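You operate a simulated robot arm through the tools that you are given. There is no shell and no other tool.

Carry out the task below with a simulated robot arm. There is one attempt and no reset: what you move stays moved.

Task
Put things in order on the marble table top. At the end: the yellow cream tub stands where the silver flour shaker stood; the white melting card stands on top of the apricot tart; the silver flour shaker stands where the white melting card stood; the green marker stands where the orange block stood; the orange block stands where the yellow cream tub stood; whatever was shut is shut again. Leave all else as you found it, and nothing knocked over.

The check looks at the end state, three seconds after you hand in, the way a careful person would. Anything else that was tipped, shoved, dropped, spilled or broken makes it a failure.

Robot
A 6-joint arm with a two-finger parallel gripper, fixed in place. Base frame: the origin is at the foot of the arm, x ahead of it, y to its left, z up; the work surface is at about z = 880. Units: mm, degrees, N and s.
With the tool pointing down near the work surface it reaches from about 240 to 640 mm from the base axis. Its first joint turns from -66.0 to 66.0 degrees. Payload 2.7 kg.
The TCP is the grasp point between the finger pads, 23 mm short of the fingertips. In the tool frame z runs along the fingers and y along their closing line. The gripper opens to 94 mm. The fingers are 38 mm wide and 10 mm thick; the gripper's body (54 by 96 mm) begins 39 mm behind the TCP.
Orientation is told as [roll, pitch, yaw] about the base's x, y, z axes, in that order, counted from this pose: with the fingers straight down and closing along the base's y, the tool's x points along the base's -x, its y along +y and its z along -z.

Tools
- The arm moves only by the tool drive_tool. Its argument "moves" is a list that holds one entry, the list of rows, each a list of 7 numbers: the shift along the tool's x, y, z in mm, then the turn, a rotation vector about the tool's x, y, z in degrees, then the opening in per cent of the stroke, from 0 (shut) to 100 (fully open). In form: [[[dx, dy, dz, rx, ry, rz, grip], ...]]. A call has 1 to 20 rows; each row is the pose to reach, as a shift and turn from the pose commanded when the call began, along the tool's axes at that moment. Each row takes 0.2 s and may step no farther than 50 mm and 8.6 degrees from the row before; otherwise, or with a gripper value out of range, the whole call is refused. A pose out of reach is approached as far as the arm can. The call stops where the force on the tool passes 40 N (or 10 N more than at its start, if that is more) or the arm is blocked; 0.2 s more then pass. Each finger travels about 45 mm/s and halts on what it meets, pressing with about 44 N; the grip force reading is that of the motor and also rises with nothing between the fingers. The clock runs only during rows and for 0.2 s after the last one: add rows that repeat a pose to give the fingers time. It gives the time, the measured TCP pose, the force on the tool (base axes), the opening and the grip force at its end, in the units of the frame above (readings bear some noise), with the torque about the TCP (base axes, N m) and any sound that the robot's microphone picked up.
- Cameras (640 x 400 px; columns grow to the right, rows downward): "scene" is fixed at [78.1, -430.8, 1422.8]; the picture's right is [0.75, -0.66, 0.00], its down [-0.27, -0.30, -0.92] and it looks along [0.60, 0.69, -0.40] (base axes); focal length 309 px, centre (320, 200). "wrist" rides on the gripper at [86, 16, -74] in the tool frame; the picture's right is [-0.18, 0.98, 0.00], its down [-0.58, -0.11, -0.81] and it looks along [-0.79, -0.15, 0.59] (tool axes); focal length 243 px, centre (320, 200). There is no depth. A picture from a camera that has moved, and an enlarged one, comes with that camera's place and axes in the base frame and with its lens.
- get_image(camera): a new picture of that camera. The clock stands still meanwhile.
- zoom(camera, box): a new picture of the part [left, top, right, bottom] of that camera's present view, enlarged. The clock stands still meanwhile.
- close_job(): hands the job in; it is judged then, once.

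Nothing tells you positions but the pictures and the camera data. Unless the task says otherwise, let go and move clear before handing in.

The tools are called after "Call:" as a command line: name --argument value ..., lists and objects as JSON in quotes. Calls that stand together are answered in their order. drive_tool: Moves the arm, as the interface text tells. Its arguments: {"type":"object","properties":{"moves":{"type":"array","items":{"type":"array","items":{"type":"array","items":{"type":"number"}}}}},"required":["moves"]} The other tools are called the same way: get_image (camera) takes a picture; zoom (camera, box) takes an enlarged picture of a part of a camera's view; close_job () hands the job in.

At the start:

```text
t: 0.0
tool_pos: [359.0, 188.9, 1245.2]
orientation: [0.1, 0.0, 0.0]
wrist_force: [-1.2, -0.9, 0.4]
ft_torque: [-0.02, -0.01, -0.01]
gripper_width: 94.2
gripper_force: 0.1
```

scene: 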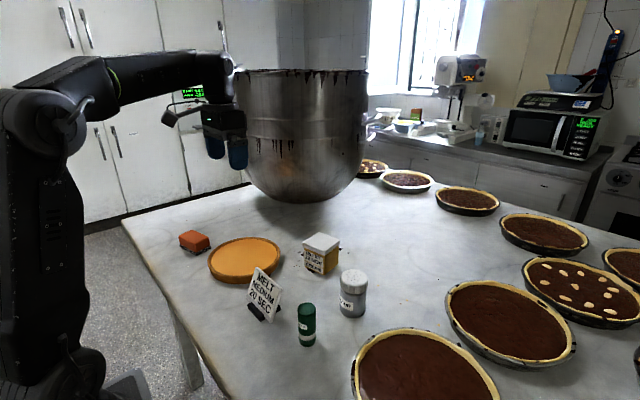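
wrist: 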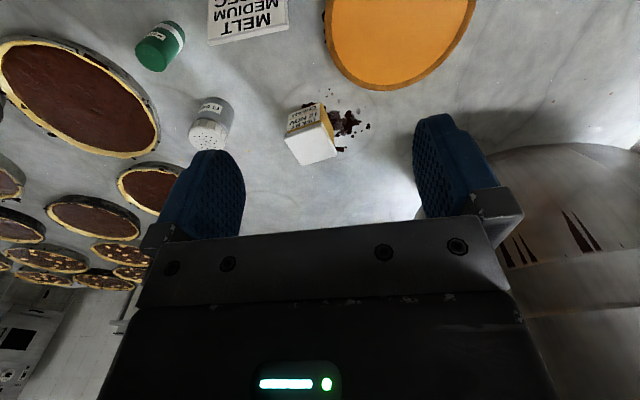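

I see a marble table with an orange block, an apricot tart, a cream tub (a yellow box with a white lid), a melting card on a stand, a green marker and a flour shaker. I'll zoom in first to locate each one accurately.

Call:
zoom --camera "scene" --box '[160, 210, 400, 360]'

Call:
zoom --camera "wrist" --box '[120, 0, 480, 225]'

Call:
zoom --camera "scene" --box '[220, 220, 400, 332]'

```text
2.67 times, centred on (280, 285) of scene
camera zoom: at [78.1, -430.8, 1422.8], right [0.75, -0.66, 0.0], down [-0.27, -0.3, -0.92], along [0.6, 0.69, -0.4], focal length 823 px, centre (427, -27)
```

zoom: 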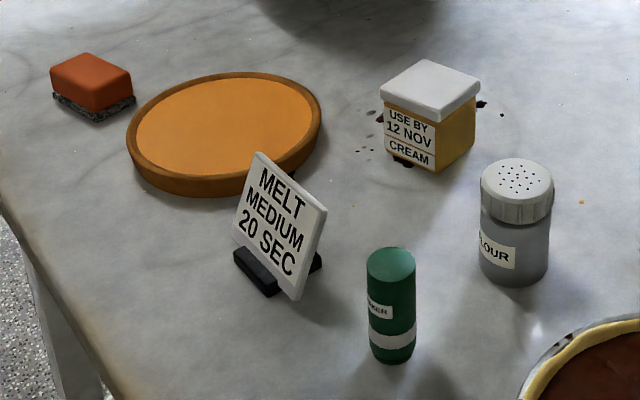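

```text
1.78 times, centred on (300, 112) of wrist
camera zoom: at [272.3, 204.4, 1318.3], right [0.18, 0.98, 0.0], down [0.58, -0.11, 0.81], along [0.79, -0.15, -0.59], focal length 431 px, centre (356, 356)
```

zoom: 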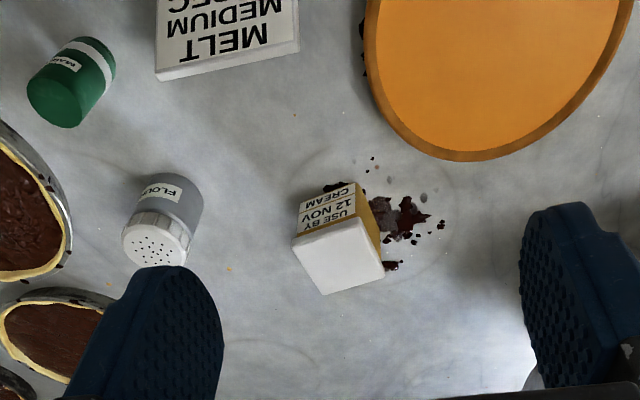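

```text
3.56 times, centred on (310, 276) of scene
camera zoom: at [78.1, -430.8, 1422.8], right [0.75, -0.66, 0.0], down [-0.27, -0.3, -0.92], along [0.6, 0.69, -0.4], focal length 1097 px, centre (356, -70)
```

zoom: 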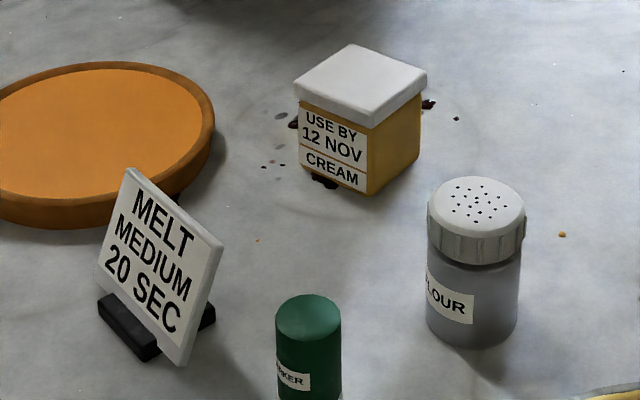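

The objects sit in the near half of the table, and the bowl and chocolate tarts look far enough away. I'll move the arm lower and back for a closer wrist view, so I can work out each position from two angles.

Call:
drive_tool --moves '[[[20, -18, 33, 0, 0, 0, 100], [40, -36, 66, 0, 0, 0, 100], [60, -54, 99, 0, 0, 0, 100], [80, -72, 132, 0, 0, 0, 100], [99, -89, 165, 0, 0, 0, 100], [99, -89, 165, 0, 0, 0, 100]]]'

Call:
get_image --camera "wrist"

Call:
get_image --camera "scene"

```text
t: 1.4
tool_pos: [260.7, 100.3, 1080.3]
orientation: [0.0, 0.1, 0.1]
wrist_force: [0.2, 0.0, 0.1]
ft_torque: [0.01, -0.03, 0.01]
gripper_width: 94.0
gripper_force: 0.0
```

```text
taken
camera wrist: at [173.4, 116.0, 1152.9], right [0.18, 0.98, 0.0], down [0.58, -0.11, 0.81], along [0.79, -0.15, -0.59], focal length 243 px, centre (320, 200)
```

wrist: 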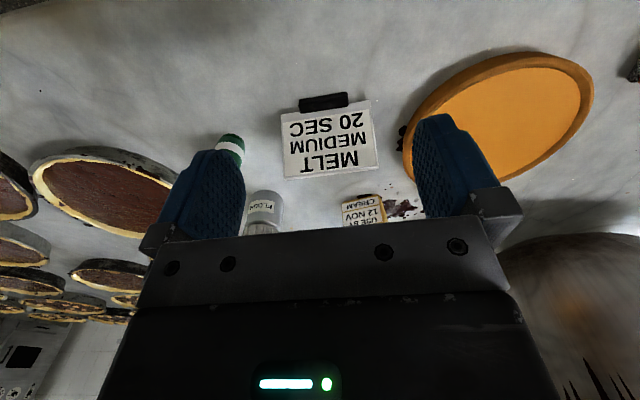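

```text
taken
```

scene: 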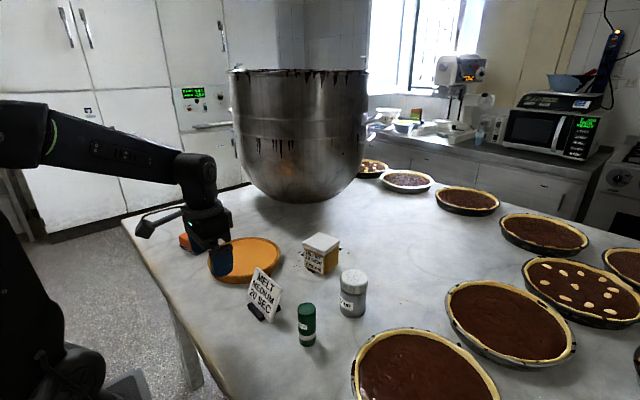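

The card and tart are both in the wrist view now. I'll zoom in for sharper measurements.

Call:
zoom --camera "wrist" --box '[240, 70, 400, 170]'

Call:
zoom --camera "wrist" --box '[390, 30, 640, 186]'

Call:
zoom --camera "scene" --box '[230, 255, 310, 330]'

```text
4.00 times, centred on (320, 120) of wrist
camera zoom: at [173.4, 116.0, 1152.9], right [0.18, 0.98, 0.0], down [0.58, -0.11, 0.81], along [0.79, -0.15, -0.59], focal length 970 px, centre (320, 520)
```

zoom: 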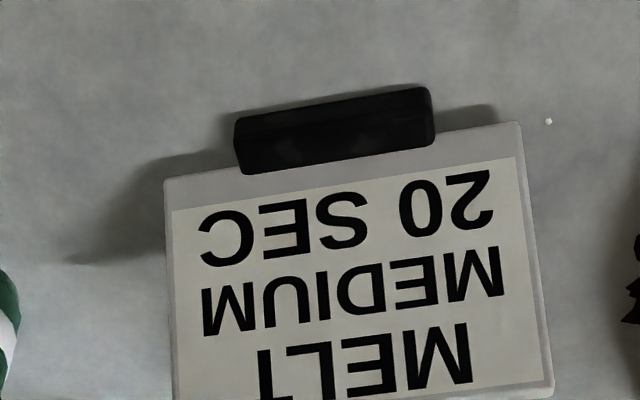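

```text
2.56 times, centred on (515, 108) of wrist
camera zoom: at [173.4, 116.0, 1152.9], right [0.18, 0.98, 0.0], down [0.58, -0.11, 0.81], along [0.79, -0.15, -0.59], focal length 621 px, centre (-179, 436)
```

zoom: 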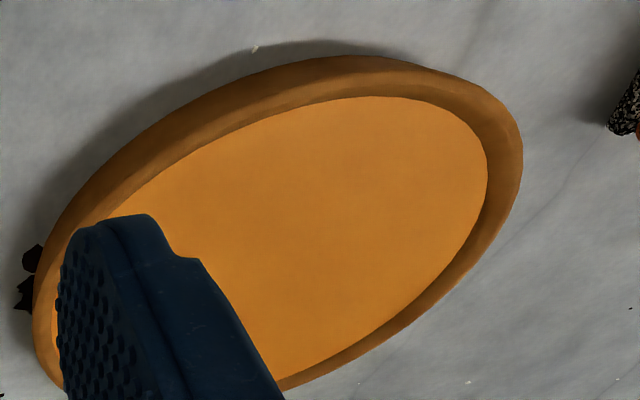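

```text
5.33 times, centred on (270, 292) of scene
camera zoom: at [78.1, -430.8, 1422.8], right [0.75, -0.66, 0.0], down [-0.27, -0.3, -0.92], along [0.6, 0.69, -0.4], focal length 1646 px, centre (587, -293)
```

zoom: 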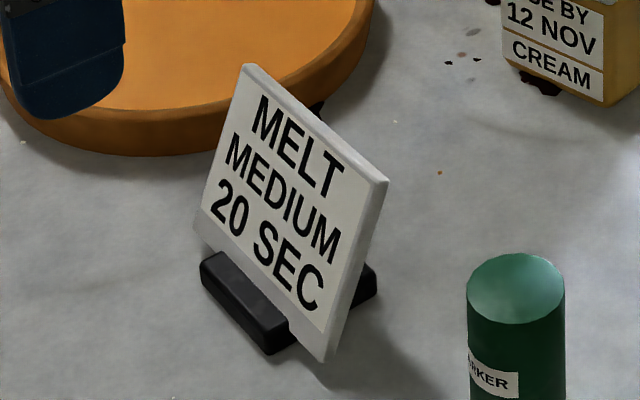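

The card is about 109 mm wide and leans back roughly 26° toward +x, on a black stand centred near (359, 90). I'll turn the gripper 90° at a safe height so the fingers can close across the card's thickness, then look at it from the side.

Call:
drive_tool --moves '[[[-12, -1, -2, 0, 0, -8.2, 100], [-24, -2, -4, 0, 0, -16.4, 100], [-36, -3, -6, 0, 0, -24.6, 100], [-48, -4, -8, 0, 0, -32.8, 100], [-60, -5, -10, 0, 0, -41, 100], [-72, -6, -12, 0, 0, -49.2, 100], [-84, -7, -14, 0, 0, -57.4, 100], [-96, -8, -16, 0, 0, -65.6, 100], [-108, -9, -18, 0, 0, -73.8, 100], [-119, -10, -20, 0, 0, -82, 100], [-129, -10, -20, 0, 0, -90, 100], [-129, -10, -20, 0, 0, -90, 100]]]'

Call:
get_image --camera "wrist"

Call:
get_image --camera "scene"

```text
t: 4.0
tool_pos: [388.7, 90.2, 1099.8]
orientation: [0.0, 0.1, 90.2]
wrist_force: [0.4, -0.9, 0.6]
ft_torque: [0.01, 0.02, 0.03]
gripper_width: 94.0
gripper_force: 0.1
```

```text
taken
camera wrist: at [373.3, 2.1, 1173.6], right [-0.98, 0.18, 0.0], down [0.11, 0.58, 0.81], along [0.15, 0.79, -0.59], focal length 243 px, centre (320, 200)
```

wrist: 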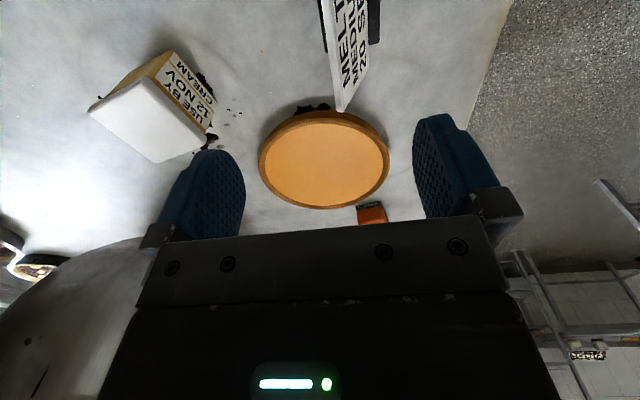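

```text
taken
```

scene: 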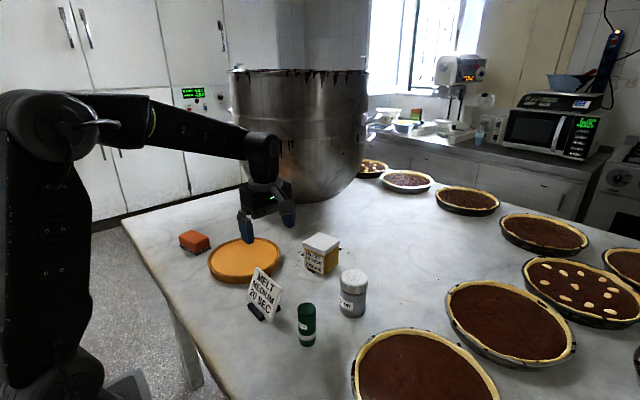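

I'll back off toward −y to see the card and stand from the side, and get another look at the marker, shaker and tub.

Call:
drive_tool --moves '[[[38, -3, 10, 0, 0, 0, 100], [76, -6, 20, 0, 0, 0, 100], [114, -9, 30, 0, 0, 0, 100], [150, -11, 40, 0, 0, 0, 100], [150, -11, 40, 0, 0, 0, 100]]]'

Call:
get_image --camera "wrist"

Call:
zoom --camera "wrist" --box '[300, 90, 440, 190]'

```text
t: 5.2
tool_pos: [399.6, -62.7, 1060.4]
orientation: [0.1, 0.0, 90.1]
wrist_force: [0.2, 0.2, 0.4]
ft_torque: [0.0, 0.02, 0.01]
gripper_width: 94.0
gripper_force: 0.1
```

```text
taken
camera wrist: at [384.2, -148.6, 1133.5], right [-0.98, 0.18, 0.0], down [0.11, 0.58, 0.81], along [0.15, 0.79, -0.59], focal length 243 px, centre (320, 200)
```

wrist: 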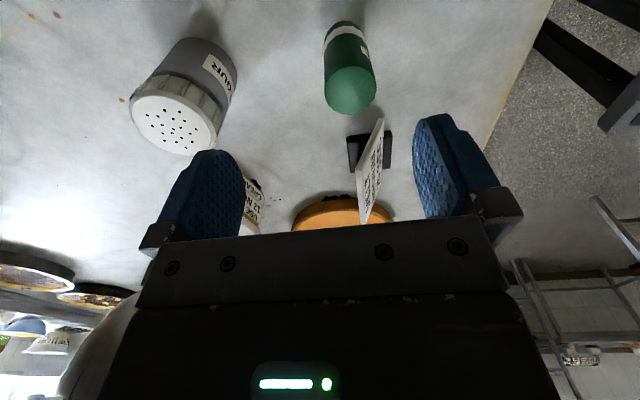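

```text
4.00 times, centred on (370, 140) of wrist
camera zoom: at [384.2, -148.6, 1133.5], right [-0.98, 0.18, 0.0], down [0.11, 0.58, 0.81], along [0.15, 0.79, -0.59], focal length 970 px, centre (120, 440)
```

zoom: 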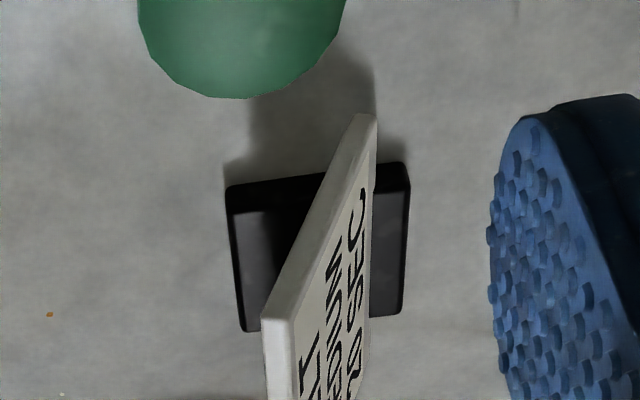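

The side view shows the card leaning about 24–25° in a flat square base, which spans x 329–387 and y 61–119. I'll tilt the gripper to match and stop above the card.

Call:
drive_tool --moves '[[[-38, -1, 5, -6.2, 0, 0, 60], [-76, -3, 10, -12.4, 0, 0, 60], [-114, -4, 15, -18.6, 0, 0, 60], [-152.7, -5.4, 20, -24.8, 0, 0, 60], [-152.7, -5.4, 20, -24.8, 0, 0, 60], [-152.7, -5.4, 20, -24.8, 0, 0, 60]]]'

Call:
get_image --camera "wrist"

Call:
get_image --camera "scene"

```text
t: 6.6
tool_pos: [405.2, 91.2, 1040.7]
orientation: [24.8, 0.0, 90.0]
wrist_force: [-0.5, -0.4, -1.0]
ft_torque: [0.02, -0.01, -0.01]
gripper_width: 56.5
gripper_force: 0.1
```

```text
taken
camera wrist: at [421.9, 5.2, 1113.5], right [-0.89, 0.18, 0.41], down [0.44, 0.58, 0.69], along [-0.11, 0.79, -0.6], focal length 243 px, centre (320, 200)
```

wrist: 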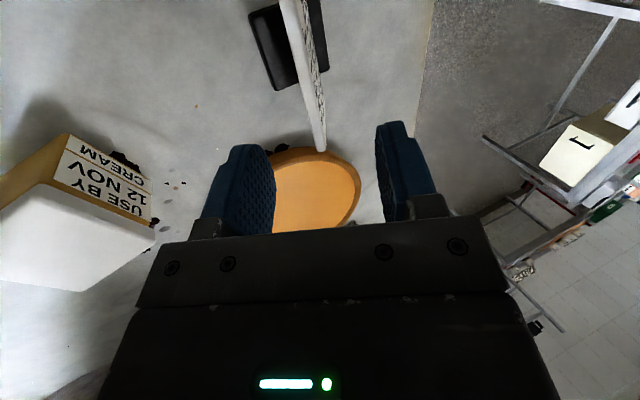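

```text
taken
```

scene: 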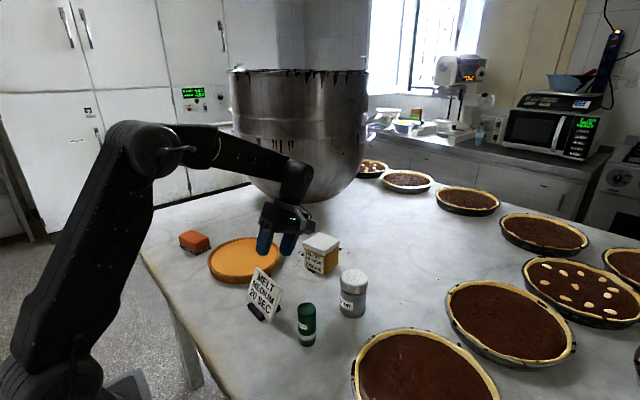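

Pose and tilt are right, and the card lies between the fingers. I'll slide down along the tool axis part of the way and check the alignment.

Call:
drive_tool --moves '[[[1.2, -6.9, 30, 0, 0, 0, 60], [1.2, -6.9, 60, 0, 0, 0, 60], [1.2, -6.9, 75, 0, 0, 0, 60], [1.2, -6.9, 75, 0, 0, 0, 60]]]'

Call:
get_image --camera "wrist"

Call:
zoom --camera "scene" --box '[200, 180, 360, 330]'

```text
t: 7.6
tool_pos: [379.0, 90.6, 968.9]
orientation: [24.8, 0.0, 90.0]
wrist_force: [0.0, 0.1, -0.1]
ft_torque: [0.02, 0.02, 0.01]
gripper_width: 56.5
gripper_force: 0.1
```

```text
taken
camera wrist: at [396.3, 3.7, 1041.9], right [-0.89, 0.18, 0.41], down [0.44, 0.58, 0.69], along [-0.11, 0.79, -0.6], focal length 243 px, centre (320, 200)
```

wrist: 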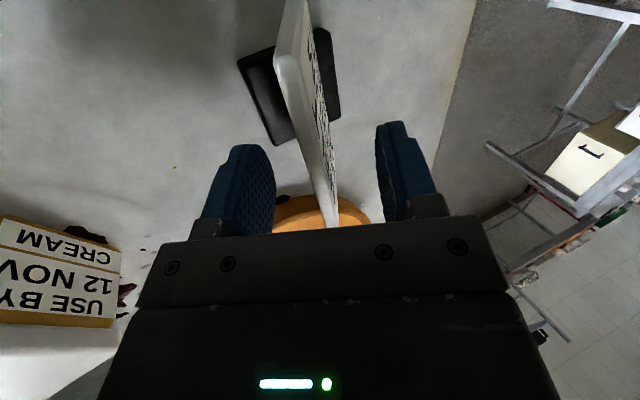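

```text
2.67 times, centred on (280, 255) of scene
camera zoom: at [78.1, -430.8, 1422.8], right [0.75, -0.66, 0.0], down [-0.27, -0.3, -0.92], along [0.6, 0.69, -0.4], focal length 823 px, centre (427, 53)
```

zoom: 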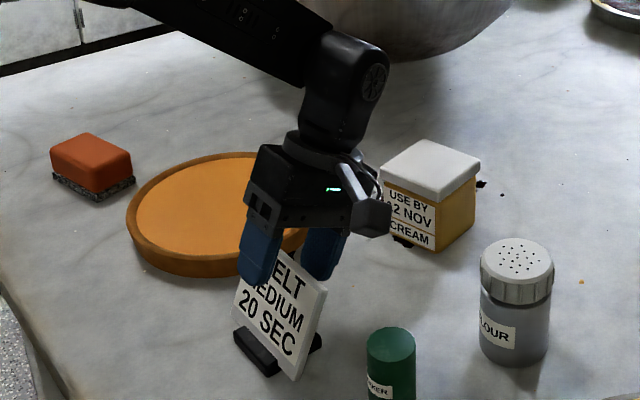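

The fingers straddle the card cleanly. I'll go down the last 30 mm and close.

Call:
drive_tool --moves '[[[0, 0, 15, 0, 0, 0, 60], [0, 0, 30, 0, 0, 0, 60], [0, 0, 30, 0, 0, 0, 60], [0, 0, 30, 0, 0, 0, 40], [0, 0, 30, 0, 0, 0, 25]]]'

Call:
get_image --camera "wrist"

Call:
zoom --camera "scene" --box '[200, 180, 360, 330]'

```text
t: 8.8
tool_pos: [368.0, 90.8, 941.4]
orientation: [24.9, 0.0, 90.0]
wrist_force: [-0.3, 1.1, 0.5]
ft_torque: [0.0, 0.04, 0.01]
gripper_width: 23.5
gripper_force: 0.1
```

```text
taken
camera wrist: at [384.0, 3.9, 1014.9], right [-0.89, 0.18, 0.41], down [0.44, 0.58, 0.69], along [-0.11, 0.79, -0.6], focal length 243 px, centre (320, 200)
```

wrist: 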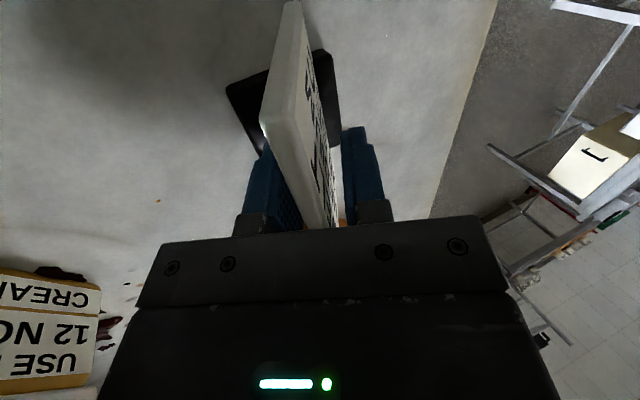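

```text
2.67 times, centred on (280, 255) of scene
camera zoom: at [78.1, -430.8, 1422.8], right [0.75, -0.66, 0.0], down [-0.27, -0.3, -0.92], along [0.6, 0.69, -0.4], focal length 823 px, centre (427, 53)
```

zoom: 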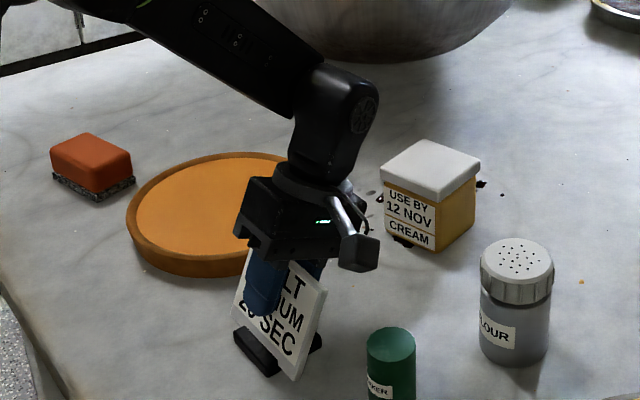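

The card is centred between the fingers. I'll close on it.

Call:
drive_tool --moves '[[[0, 0, 0, 0, 0, 0, 12], [0, 0, 0, 0, 0, 0, 0], [0, 0, 0, 0, 0, 0, 0], [0, 0, 0, 0, 0, 0, 0]]]'

Call:
get_image --camera "wrist"

Call:
zoom --camera "scene" --box '[200, 180, 360, 330]'

```text
t: 9.8
tool_pos: [368.0, 90.3, 941.2]
orientation: [24.8, 0.0, 90.0]
wrist_force: [2.1, -0.1, 3.0]
ft_torque: [-0.04, -0.2, 0.01]
gripper_width: 7.4
gripper_force: 44.0
```

```text
taken
camera wrist: at [384.2, 3.9, 1015.1], right [-0.89, 0.18, 0.41], down [0.44, 0.58, 0.69], along [-0.11, 0.79, -0.6], focal length 243 px, centre (320, 200)
```

wrist: 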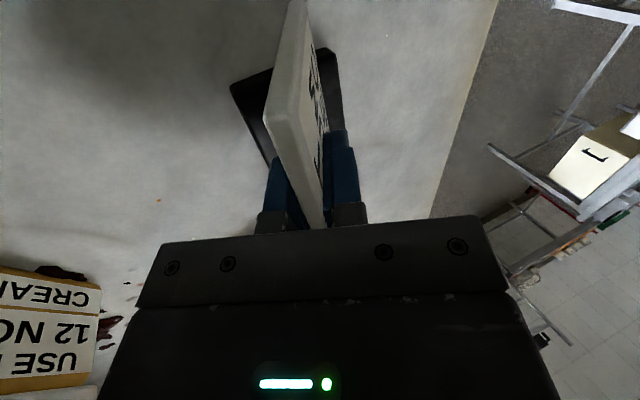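

```text
2.67 times, centred on (280, 255) of scene
camera zoom: at [78.1, -430.8, 1422.8], right [0.75, -0.66, 0.0], down [-0.27, -0.3, -0.92], along [0.6, 0.69, -0.4], focal length 823 px, centre (427, 53)
```

zoom: 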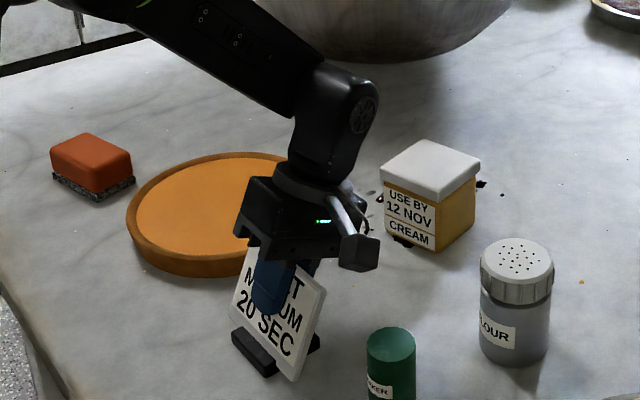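

The card is gripped at 7.4 mm thickness. I'll lift it straight up and check that the base comes with it.

Call:
drive_tool --moves '[[[0, 8.4, -18.2, 0, 0, 0, 0], [0, 16.8, -36.3, 0, 0, 0, 0], [0, 25.1, -54.5, 0, 0, 0, 0], [0, 33.5, -72.6, 0, 0, 0, 0], [0, 33.5, -72.6, 0, 0, 0, 0]]]'

Call:
get_image --camera "wrist"

Call:
zoom --camera "scene" --box '[200, 180, 360, 330]'

```text
t: 11.0
tool_pos: [366.5, 89.9, 1021.1]
orientation: [24.8, 0.0, 90.0]
wrist_force: [0.0, -0.7, -0.3]
ft_torque: [0.04, 0.02, -0.01]
gripper_width: 7.8
gripper_force: 43.9
```

```text
taken
camera wrist: at [384.2, 3.8, 1094.8], right [-0.89, 0.18, 0.41], down [0.44, 0.58, 0.69], along [-0.11, 0.79, -0.6], focal length 243 px, centre (320, 200)
```

wrist: 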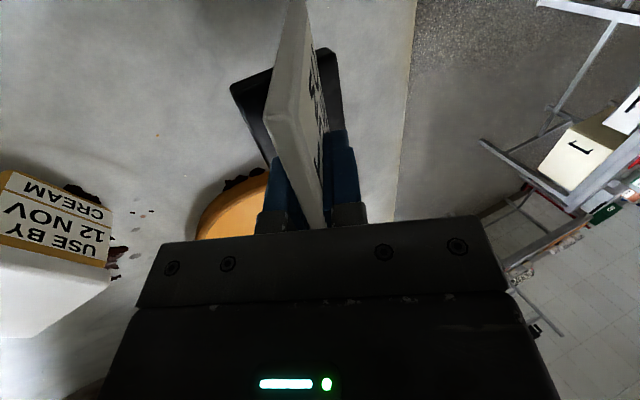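

```text
2.67 times, centred on (280, 255) of scene
camera zoom: at [78.1, -430.8, 1422.8], right [0.75, -0.66, 0.0], down [-0.27, -0.3, -0.92], along [0.6, 0.69, -0.4], focal length 823 px, centre (427, 53)
```

zoom: 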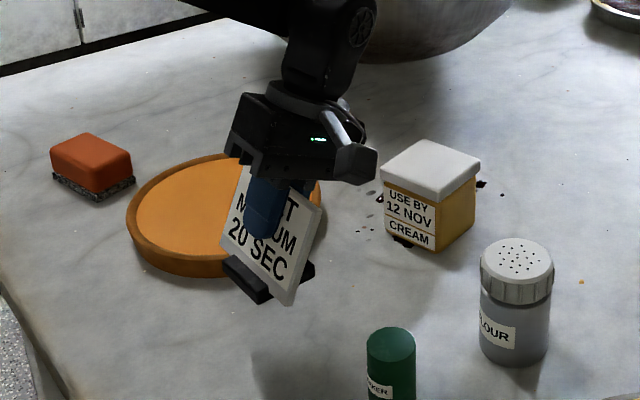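

The card and base came up together and level. I'll carry them over the centre of the apricot tart.

Call:
drive_tool --moves '[[[-40, -10.3, -4.7, 0, 0, 0, 0], [-80, -20.5, -9.5, 0, 0, 0, 0], [-120, -30.8, -14.2, 0, 0, 0, 0], [-160, -41, -19, 0, 0, 0, 0], [-200, -51.3, -23.7, 0, 0, 0, 0], [-200, -51.3, -23.7, 0, 0, 0, 0]]]'

Call:
get_image --camera "wrist"

Call:
zoom --camera "scene" --box '[160, 180, 320, 300]'

```text
t: 12.4
tool_pos: [424.2, 292.2, 1022.2]
orientation: [24.9, 0.0, 90.0]
wrist_force: [0.5, 0.0, -0.7]
ft_torque: [0.0, 0.0, -0.01]
gripper_width: 7.5
gripper_force: 44.3
```

```text
taken
camera wrist: at [441.1, 204.6, 1095.4], right [-0.89, 0.18, 0.41], down [0.44, 0.58, 0.69], along [-0.11, 0.79, -0.6], focal length 243 px, centre (320, 200)
```

wrist: 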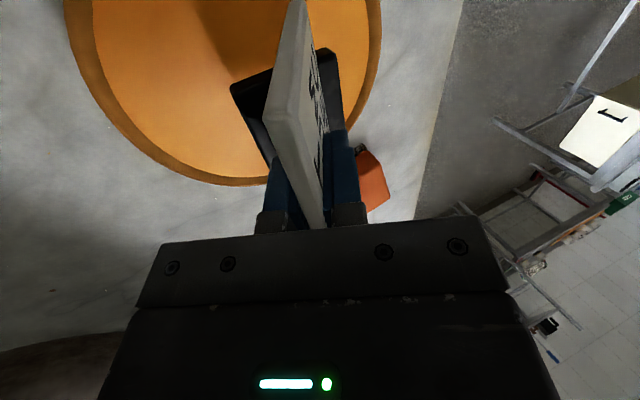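

```text
3.33 times, centred on (240, 240) of scene
camera zoom: at [78.1, -430.8, 1422.8], right [0.75, -0.66, 0.0], down [-0.27, -0.3, -0.92], along [0.6, 0.69, -0.4], focal length 1029 px, centre (587, 67)
```

zoom: 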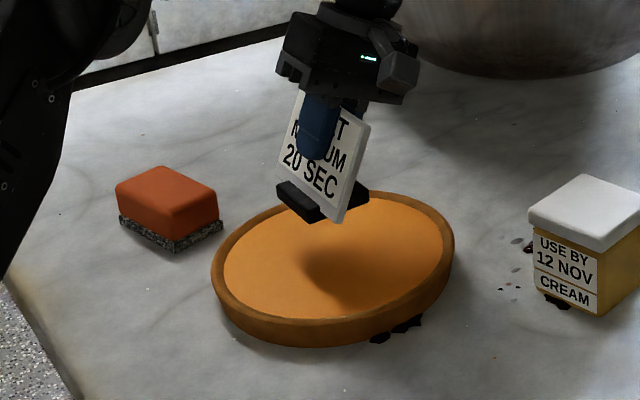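

The card base is centred over the tart disc. I'll lower it most of the way, then feel for contact in small steps.

Call:
drive_tool --moves '[[[0, -6.3, 13.6, 0, 0, 0, 0], [0, -12.6, 27.2, 0, 0, 0, 0], [0, -18, 39, 0, 0, 0, 0], [0, -18, 39, 0, 0, 0, 0]]]'

Call:
zoom --camera "scene" --box '[200, 220, 300, 295]'

Call:
get_image --camera "wrist"

```text
t: 13.4
tool_pos: [424.5, 290.2, 978.8]
orientation: [24.7, 0.0, 90.0]
wrist_force: [-1.1, -0.1, -1.4]
ft_torque: [0.02, -0.02, 0.0]
gripper_width: 7.7
gripper_force: 43.1
```

```text
5.33 times, centred on (250, 258) of scene
camera zoom: at [78.1, -430.8, 1422.8], right [0.75, -0.66, 0.0], down [-0.27, -0.3, -0.92], along [0.6, 0.69, -0.4], focal length 1646 px, centre (693, -107)
```

zoom: 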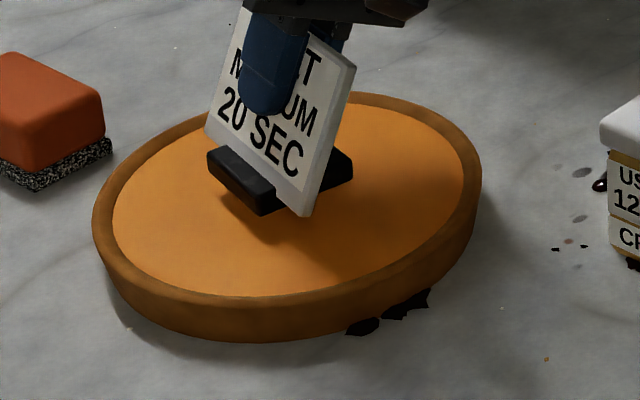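

```text
taken
camera wrist: at [441.1, 204.0, 1051.8], right [-0.89, 0.18, 0.41], down [0.44, 0.58, 0.69], along [-0.11, 0.79, -0.6], focal length 243 px, centre (320, 200)
```

wrist: 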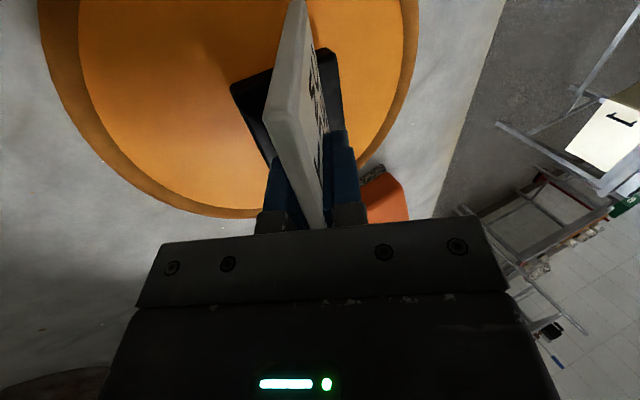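

Call:
drive_tool --moves '[[[0, -1.3, 2.7, 0, 0, 0, 0], [0, -2.5, 5.4, 0, 0, 0, 0], [0, -3.4, 7.3, 0, 0, 0, 0], [0, -3.4, 7.3, 0, 0, 0, 0]]]'

Call:
zoom --camera "scene" --box '[200, 220, 300, 295]'

```text
t: 14.4
tool_pos: [423.6, 291.8, 970.7]
orientation: [24.7, 0.0, 89.9]
wrist_force: [0.2, -0.7, -0.7]
ft_torque: [-0.04, 0.0, -0.01]
gripper_width: 7.8
gripper_force: 44.3
```

```text
5.33 times, centred on (250, 258) of scene
camera zoom: at [78.1, -430.8, 1422.8], right [0.75, -0.66, 0.0], down [-0.27, -0.3, -0.92], along [0.6, 0.69, -0.4], focal length 1646 px, centre (693, -107)
```

zoom: 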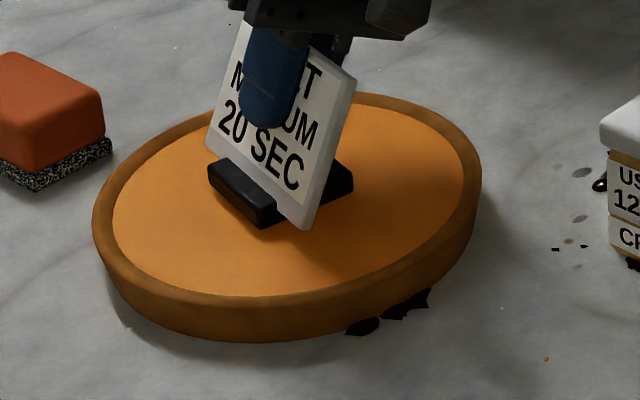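

Call:
drive_tool --moves '[[[0, -0.6, 1.4, 0, 0, 0, 0], [0, -1.3, 2.7, 0, 0, 0, 0], [0, -1.3, 2.7, 0, 0, 0, 0]]]'

```text
t: 15.2
tool_pos: [424.3, 290.4, 967.4]
orientation: [24.8, -0.1, 90.0]
wrist_force: [0.2, -1.1, -1.1]
ft_torque: [0.0, 0.0, -0.02]
gripper_width: 7.6
gripper_force: 43.7
```

Call:
drive_tool --moves '[[[0, -0.6, 1.4, 0, 0, 0, 0], [0, -1.3, 2.7, 0, 0, 0, 0], [0, -1.3, 2.7, 0, 0, 0, 0]]]'

Call:
zoom --camera "scene" --box '[220, 230, 280, 275]'

```text
t: 16.0
tool_pos: [424.2, 291.6, 966.8]
orientation: [24.6, -0.1, 90.1]
wrist_force: [-6.2, -4.1, 27.5]
ft_torque: [-0.44, -0.19, -0.09]
gripper_width: 7.6
gripper_force: 44.1
```

```text
8.89 times, centred on (250, 252) of scene
camera zoom: at [77.5, -431.2, 1422.7], right [0.75, -0.66, 0.0], down [-0.27, -0.3, -0.92], along [0.6, 0.69, -0.4], focal length 2743 px, centre (942, -267)
```

zoom: 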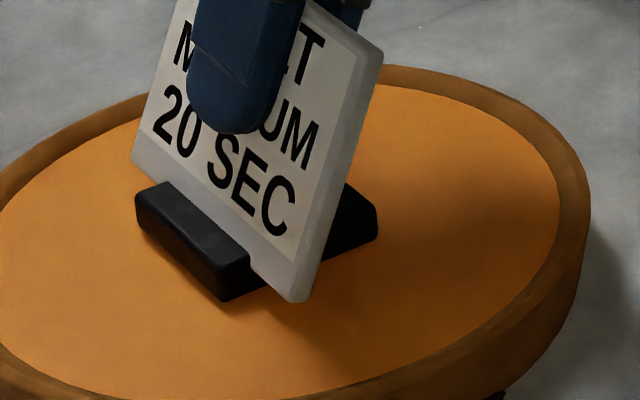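

Contact at about z = 966, with the base resting on the tart. I'll ease off the pressure slightly, then open.

Call:
drive_tool --moves '[[[0, 0.6, -1.4, 0, 0, 0, 0], [0, 0.8, -1.7, 0, 0, 0, 0]]]'

```text
t: 16.6
tool_pos: [424.1, 290.4, 967.2]
orientation: [24.6, 0.0, 90.0]
wrist_force: [-1.8, -3.6, 22.5]
ft_torque: [-0.29, -0.41, -0.06]
gripper_width: 7.7
gripper_force: 43.9
```

Call:
drive_tool --moves '[[[0, 0.3, -0.6, 0, 0, 0, 0], [0, 0.6, -1.2, 0, 0, 0, 0], [0, 0.6, -1.2, 0, 0, 0, 0]]]'

```text
t: 17.4
tool_pos: [424.0, 291.8, 967.5]
orientation: [24.8, 0.1, 89.9]
wrist_force: [2.7, 0.3, 12.3]
ft_torque: [0.04, -0.51, -0.02]
gripper_width: 7.4
gripper_force: 43.8
```

Call:
drive_tool --moves '[[[0, 0.25, -0.5, 0, 0, 0, 0], [0, 0.25, -0.5, 0, 0, 0, 6], [0, 0.25, -0.5, 0, 0, 0, 12], [0, 0.25, -0.5, 0, 0, 0, 25], [0, 0.25, -0.5, 0, 0, 0, 50], [0, 0.25, -0.5, 0, 0, 0, 60], [0, 0.25, -0.5, 0, 0, 0, 60]]]'

Call:
get_image --camera "wrist"

Call:
zoom --camera "scene" --box '[200, 220, 300, 295]'

```text
t: 19.0
tool_pos: [424.5, 291.8, 968.0]
orientation: [24.8, 0.0, 90.0]
wrist_force: [-0.5, -0.1, 0.2]
ft_torque: [-0.03, 0.01, 0.01]
gripper_width: 56.3
gripper_force: 0.0
```

```text
taken
camera wrist: at [440.6, 204.2, 1041.7], right [-0.89, 0.18, 0.41], down [0.44, 0.58, 0.69], along [-0.11, 0.79, -0.6], focal length 243 px, centre (320, 200)
```

wrist: 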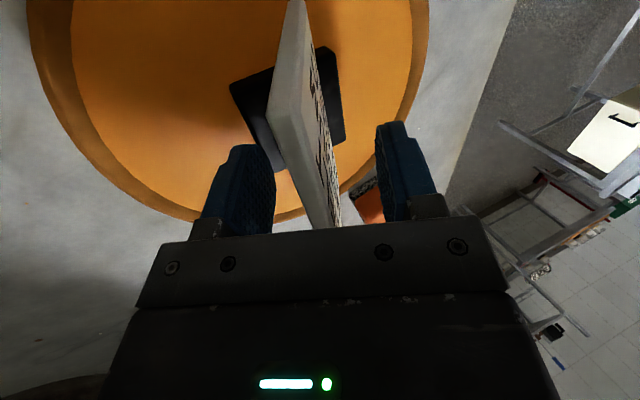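

```text
5.33 times, centred on (250, 258) of scene
camera zoom: at [78.1, -430.8, 1422.8], right [0.75, -0.66, 0.0], down [-0.27, -0.3, -0.92], along [0.6, 0.69, -0.4], focal length 1646 px, centre (693, -107)
```

zoom: 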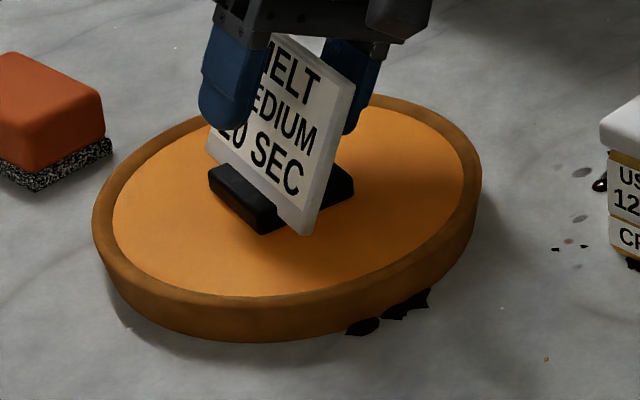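

The card stands steadily on the tart. I'll back out along the tool axis.

Call:
drive_tool --moves '[[[0, 0, -25, 0, 0, 0, 60], [0, 0, -60, 0, 0, 0, 60], [0, 0, -105, 0, 0, 0, 60], [0, 0, -105, 0, 0, 0, 60]]]'

Call:
get_image --camera "scene"

Call:
get_image --camera "wrist"

```text
t: 20.0
tool_pos: [467.8, 291.5, 1065.1]
orientation: [25.0, 0.1, 90.0]
wrist_force: [0.7, 0.3, 0.1]
ft_torque: [0.03, -0.04, -0.03]
gripper_width: 56.6
gripper_force: 0.0
```

```text
taken
```

scene: 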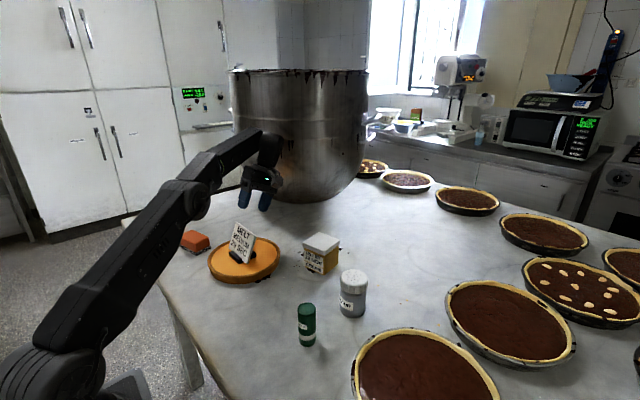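

```text
taken
camera wrist: at [484.9, 204.1, 1137.4], right [-0.89, 0.18, 0.41], down [0.44, 0.58, 0.69], along [-0.11, 0.79, -0.6], focal length 243 px, centre (320, 200)
```

wrist: 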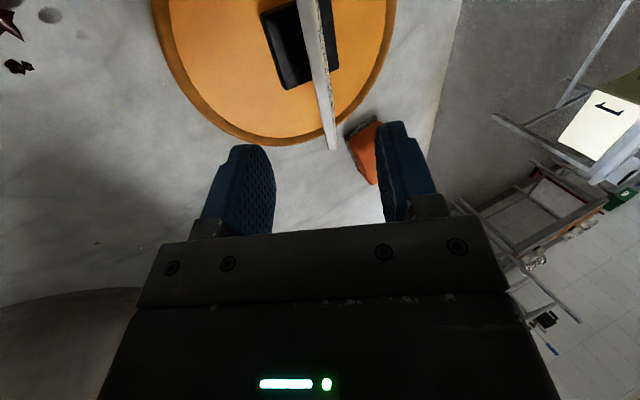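

The card is done. Next is the shaker: I'll level the tool at a safe height and move toward it.

Call:
drive_tool --moves '[[[10, 8, -14, 6.2, 0, 0, 80], [35, 18, -20, 12.4, 0, 0, 100], [62, 29, -20, 18.6, 0, 0, 100], [91, 40, -20, 24.8, 0, 0, 100], [91, 40, -20, 24.8, 0, 0, 100]]]'

```text
t: 21.2
tool_pos: [439.5, 200.1, 1099.9]
orientation: [-0.1, 0.0, 90.1]
wrist_force: [0.0, 0.8, 0.1]
ft_torque: [0.0, -0.01, 0.02]
gripper_width: 94.0
gripper_force: 0.1
```

Call:
drive_tool --moves '[[[24, 3.6, 1, 0, 0, 8.2, 100], [48, 7.2, 2, 0, 0, 16.4, 100], [72, 10.8, 3, 0, 0, 24.6, 100], [96, 14.4, 4, 0, 0, 32.8, 100], [120, 18, 5, 0, 0, 41, 100], [144, 21.6, 6, 0, 0, 49.2, 100], [168, 25.2, 7, 0, 0, 57.4, 100], [192, 28.8, 8, 0, 0, 65.6, 100], [216, 32.4, 9, 0, 0, 73.8, 100], [240, 36, 10, 0, 0, 82, 100], [257, 39.5, 10, 0, 0, 90.1, 100], [257, 39.5, 10, 0, 0, 90.1, 100]]]'

Call:
get_image --camera "wrist"

Call:
zoom --camera "wrist" --box '[240, 60, 440, 220]'

```text
t: 23.8
tool_pos: [400.3, -56.5, 1088.8]
orientation: [-0.1, 0.0, -0.2]
wrist_force: [0.7, -1.0, -0.8]
ft_torque: [-0.02, 0.01, 0.0]
gripper_width: 94.1
gripper_force: 0.0
```

```text
taken
camera wrist: at [313.9, -41.0, 1162.4], right [0.19, 0.98, 0.0], down [0.58, -0.11, 0.81], along [0.79, -0.15, -0.59], focal length 243 px, centre (320, 200)
```

wrist: 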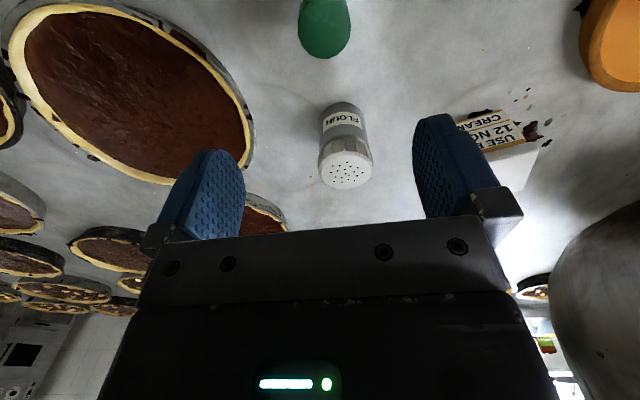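

```text
2.50 times, centred on (340, 140) of wrist
camera zoom: at [313.9, -41.0, 1162.4], right [0.19, 0.98, 0.0], down [0.58, -0.11, 0.81], along [0.79, -0.15, -0.59], focal length 606 px, centre (270, 350)
```

zoom: 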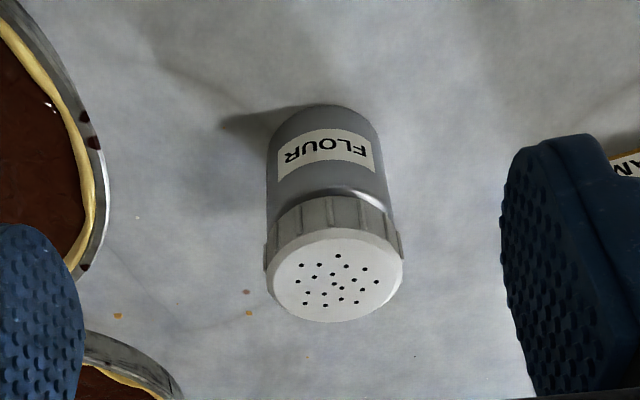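

The shaker is right ahead. My y estimates for it differ by about 8 mm between views, so I'll compare against the gripper, whose position is known, in the scene camera.

Call:
zoom --camera "scene" --box '[240, 160, 400, 320]'

Call:
get_image --camera "scene"

```text
2.50 times, centred on (320, 240) of scene
camera zoom: at [78.1, -430.8, 1422.8], right [0.75, -0.66, 0.0], down [-0.27, -0.3, -0.92], along [0.6, 0.69, -0.4], focal length 772 px, centre (320, 100)
```

zoom: 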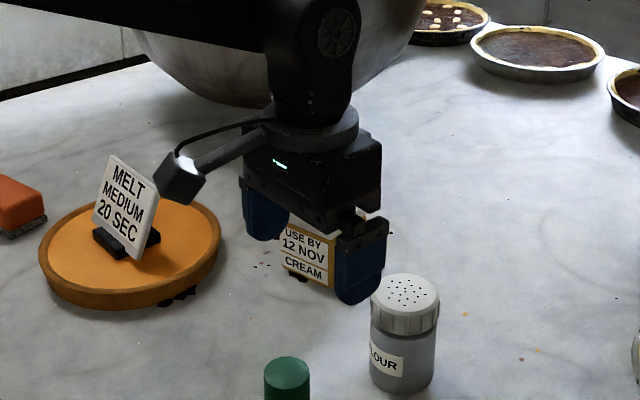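

```text
taken
```

scene: 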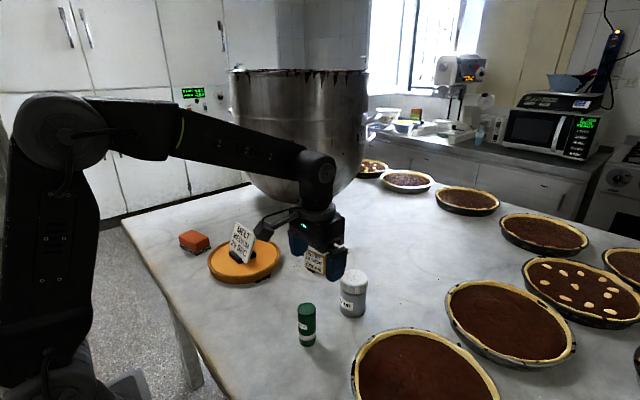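

The gripper projects where expected, so the camera data is sound. The corrected shaker position is about (516, −50), with its top near z 977. I'll move above it.

Call:
drive_tool --moves '[[[-40, 2, 10, 0, 0, 0, 100], [-80, 4, 20, 0, 0, 0, 100], [-116.2, 6.5, 29, 0, 0, 0, 100], [-116.2, 6.5, 29, 0, 0, 0, 100]]]'

Call:
zoom --camera "scene" --box '[280, 180, 440, 330]'

Call:
get_image --camera "wrist"

```text
t: 24.8
tool_pos: [517.3, -50.4, 1059.6]
orientation: [0.0, 0.0, -0.1]
wrist_force: [-0.3, -0.2, -0.3]
ft_torque: [0.01, -0.04, -0.01]
gripper_width: 94.1
gripper_force: 0.1
```

```text
2.67 times, centred on (360, 255) of scene
camera zoom: at [78.1, -430.8, 1422.8], right [0.75, -0.66, 0.0], down [-0.27, -0.3, -0.92], along [0.6, 0.69, -0.4], focal length 823 px, centre (213, 53)
```

zoom: 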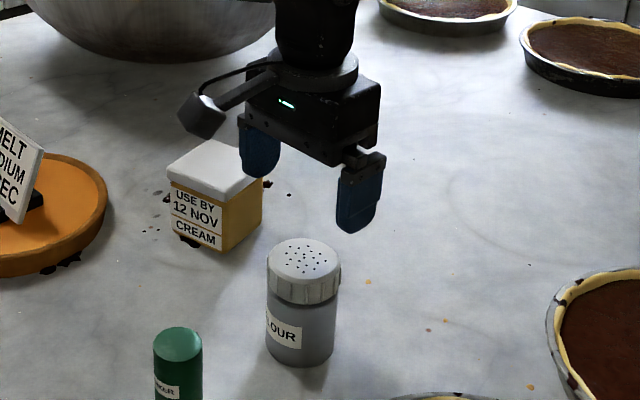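

```text
taken
camera wrist: at [430.4, -34.7, 1133.7], right [0.19, 0.98, 0.0], down [0.58, -0.11, 0.81], along [0.79, -0.15, -0.59], focal length 243 px, centre (320, 200)
```

wrist: 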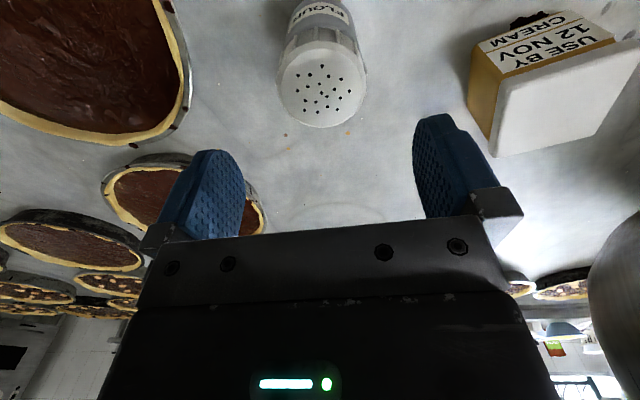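

The fingers are centred on the shaker in y, and x needs only a tiny correction. I'll descend around it.

Call:
drive_tool --moves '[[[2.5, 0, 40, 0, 0, 0, 100], [2.5, 0, 75, 0, 0, 0, 100], [2.5, 0, 98, 0, 0, 0, 100], [2.5, 0, 111, 0, 0, 0, 100], [2.5, 0, 111, 0, 0, 0, 100]]]'

Call:
zoom --camera "scene" --box '[280, 200, 440, 330]'

Call:
get_image --camera "wrist"

```text
t: 26.0
tool_pos: [514.6, -50.7, 948.2]
orientation: [0.0, 0.0, -0.1]
wrist_force: [0.8, -1.0, 0.3]
ft_torque: [-0.01, 0.01, -0.02]
gripper_width: 94.2
gripper_force: 0.1
```

```text
3.08 times, centred on (360, 265) of scene
camera zoom: at [78.1, -430.8, 1422.8], right [0.75, -0.66, 0.0], down [-0.27, -0.3, -0.92], along [0.6, 0.69, -0.4], focal length 950 px, centre (197, 0)
```

zoom: 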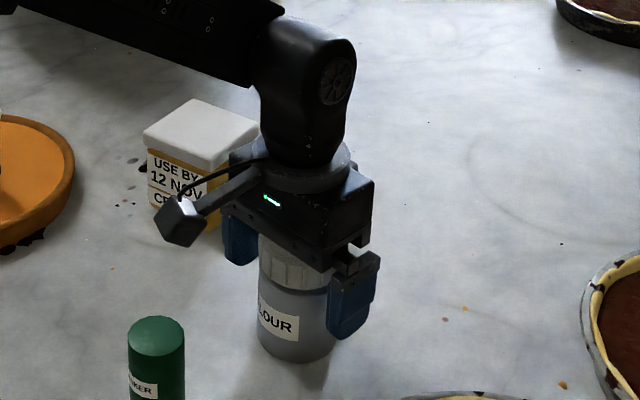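

```text
taken
camera wrist: at [427.6, -34.4, 1021.8], right [0.19, 0.98, 0.0], down [0.58, -0.11, 0.81], along [0.79, -0.15, -0.59], focal length 243 px, centre (320, 200)
```

wrist: 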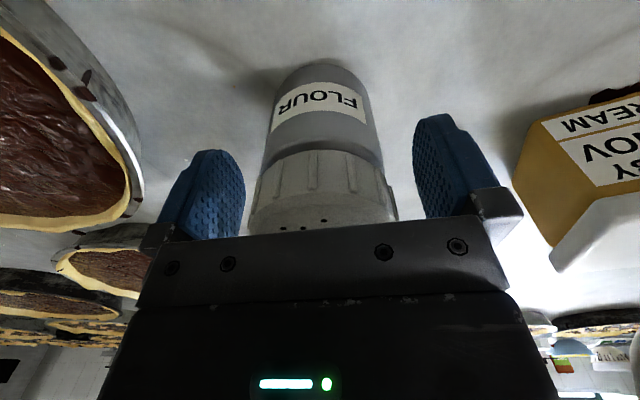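

No contact and the shaker is centred. I'll close the fingers.

Call:
drive_tool --moves '[[[0, 0, 0, 0, 0, 0, 80], [0, 0, 0, 0, 0, 0, 70], [0, 0, 0, 0, 0, 0, 55], [0, 0, 0, 0, 0, 0, 40], [0, 0, 0, 0, 0, 0, 40], [0, 0, 0, 0, 0, 0, 40]]]'

Call:
get_image --camera "wrist"

```text
t: 27.4
tool_pos: [514.4, -50.2, 947.9]
orientation: [0.0, 0.1, -0.1]
wrist_force: [0.1, 1.3, 0.3]
ft_torque: [0.05, 0.01, 0.0]
gripper_width: 61.2
gripper_force: 43.6
```

```text
taken
camera wrist: at [427.6, -34.4, 1022.1], right [0.19, 0.98, 0.0], down [0.58, -0.11, 0.81], along [0.79, -0.15, -0.59], focal length 243 px, centre (320, 200)
```

wrist: 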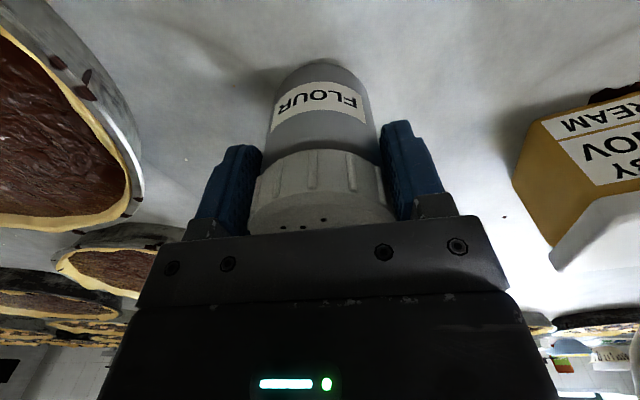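

Gripped at 61 mm, around the cap. I'll lift only 12 mm first, to check that the body comes with the cap.

Call:
drive_tool --moves '[[[0, 0, -6, 0, 0, 0, 40], [0, 0, -12, 0, 0, 0, 40], [0, 0, -12, 0, 0, 0, 40]]]'

Call:
zoom --camera "scene" --box '[300, 230, 420, 330]'

Call:
get_image --camera "wrist"

```text
t: 28.2
tool_pos: [514.6, -50.6, 960.2]
orientation: [0.0, 0.0, -0.1]
wrist_force: [-0.1, 0.4, -1.8]
ft_torque: [-0.02, 0.01, 0.0]
gripper_width: 61.0
gripper_force: 43.9
```

```text
4.00 times, centred on (360, 280) of scene
camera zoom: at [78.1, -430.8, 1422.8], right [0.75, -0.66, 0.0], down [-0.27, -0.3, -0.92], along [0.6, 0.69, -0.4], focal length 1234 px, centre (160, -120)
```

zoom: 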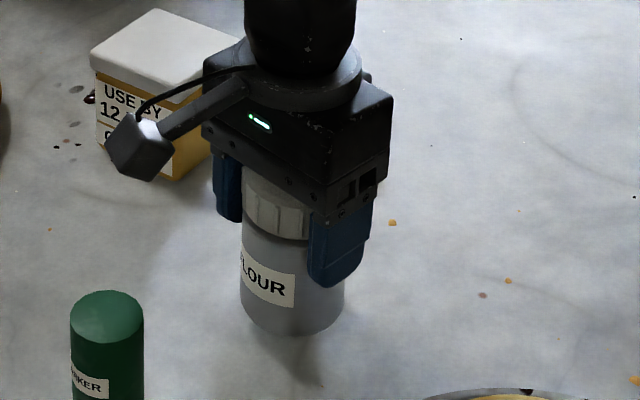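

```text
taken
camera wrist: at [428.2, -34.6, 1034.0], right [0.19, 0.98, 0.0], down [0.58, -0.11, 0.81], along [0.79, -0.15, -0.59], focal length 243 px, centre (320, 200)
```

wrist: 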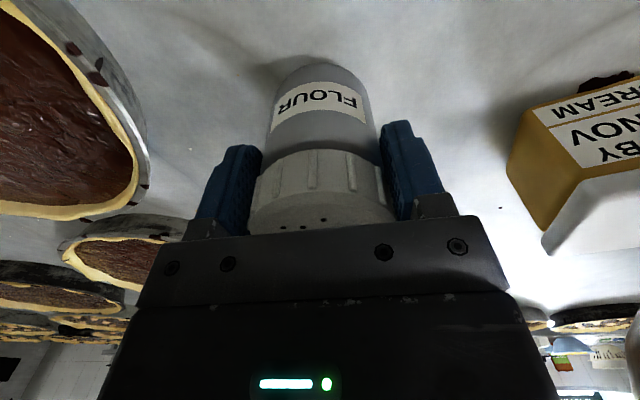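

The body lifts with the cap. I'll raise it clear of everything and carry it to the card's old spot at (358, 90).

Call:
drive_tool --moves '[[[0, 0, -40, 0, 0, 0, 40], [0, 0, -80, 0, 0, 0, 40], [0, 0, -90, 0, 0, 0, 40], [31, 28, -90, 0, 0, 0, 40], [62, 56, -90, 0, 0, 0, 40], [94, 84, -90, 0, 0, 0, 40], [125, 112, -90, 0, 0, 0, 40], [156.6, 140.6, -90, 0, 0, 0, 40], [156.6, 140.6, -90, 0, 0, 0, 40]]]'

Call:
get_image --camera "scene"

Call:
get_image --camera "wrist"

```text
t: 30.2
tool_pos: [358.5, 92.2, 1050.4]
orientation: [0.0, 0.0, -0.1]
wrist_force: [0.5, 0.8, -1.8]
ft_torque: [-0.01, -0.01, 0.04]
gripper_width: 61.0
gripper_force: 44.2
```

```text
taken
```

scene: 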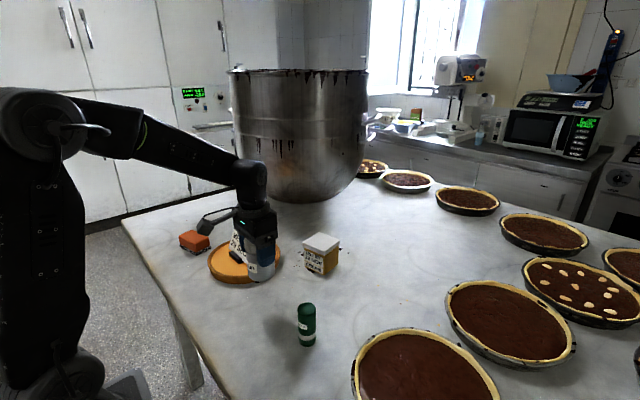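

```text
taken
camera wrist: at [271.5, 108.4, 1124.0], right [0.19, 0.98, 0.0], down [0.58, -0.11, 0.81], along [0.79, -0.15, -0.59], focal length 243 px, centre (320, 200)
```

wrist: 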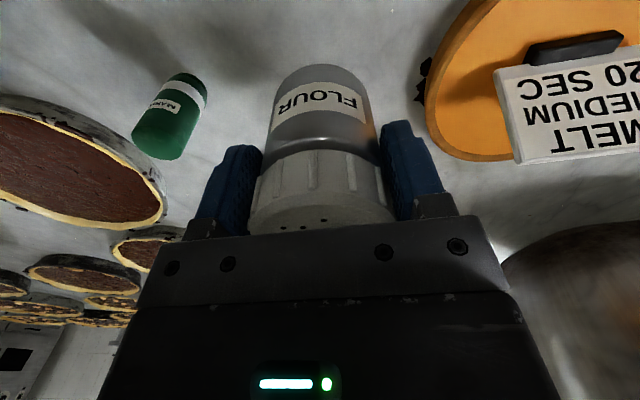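

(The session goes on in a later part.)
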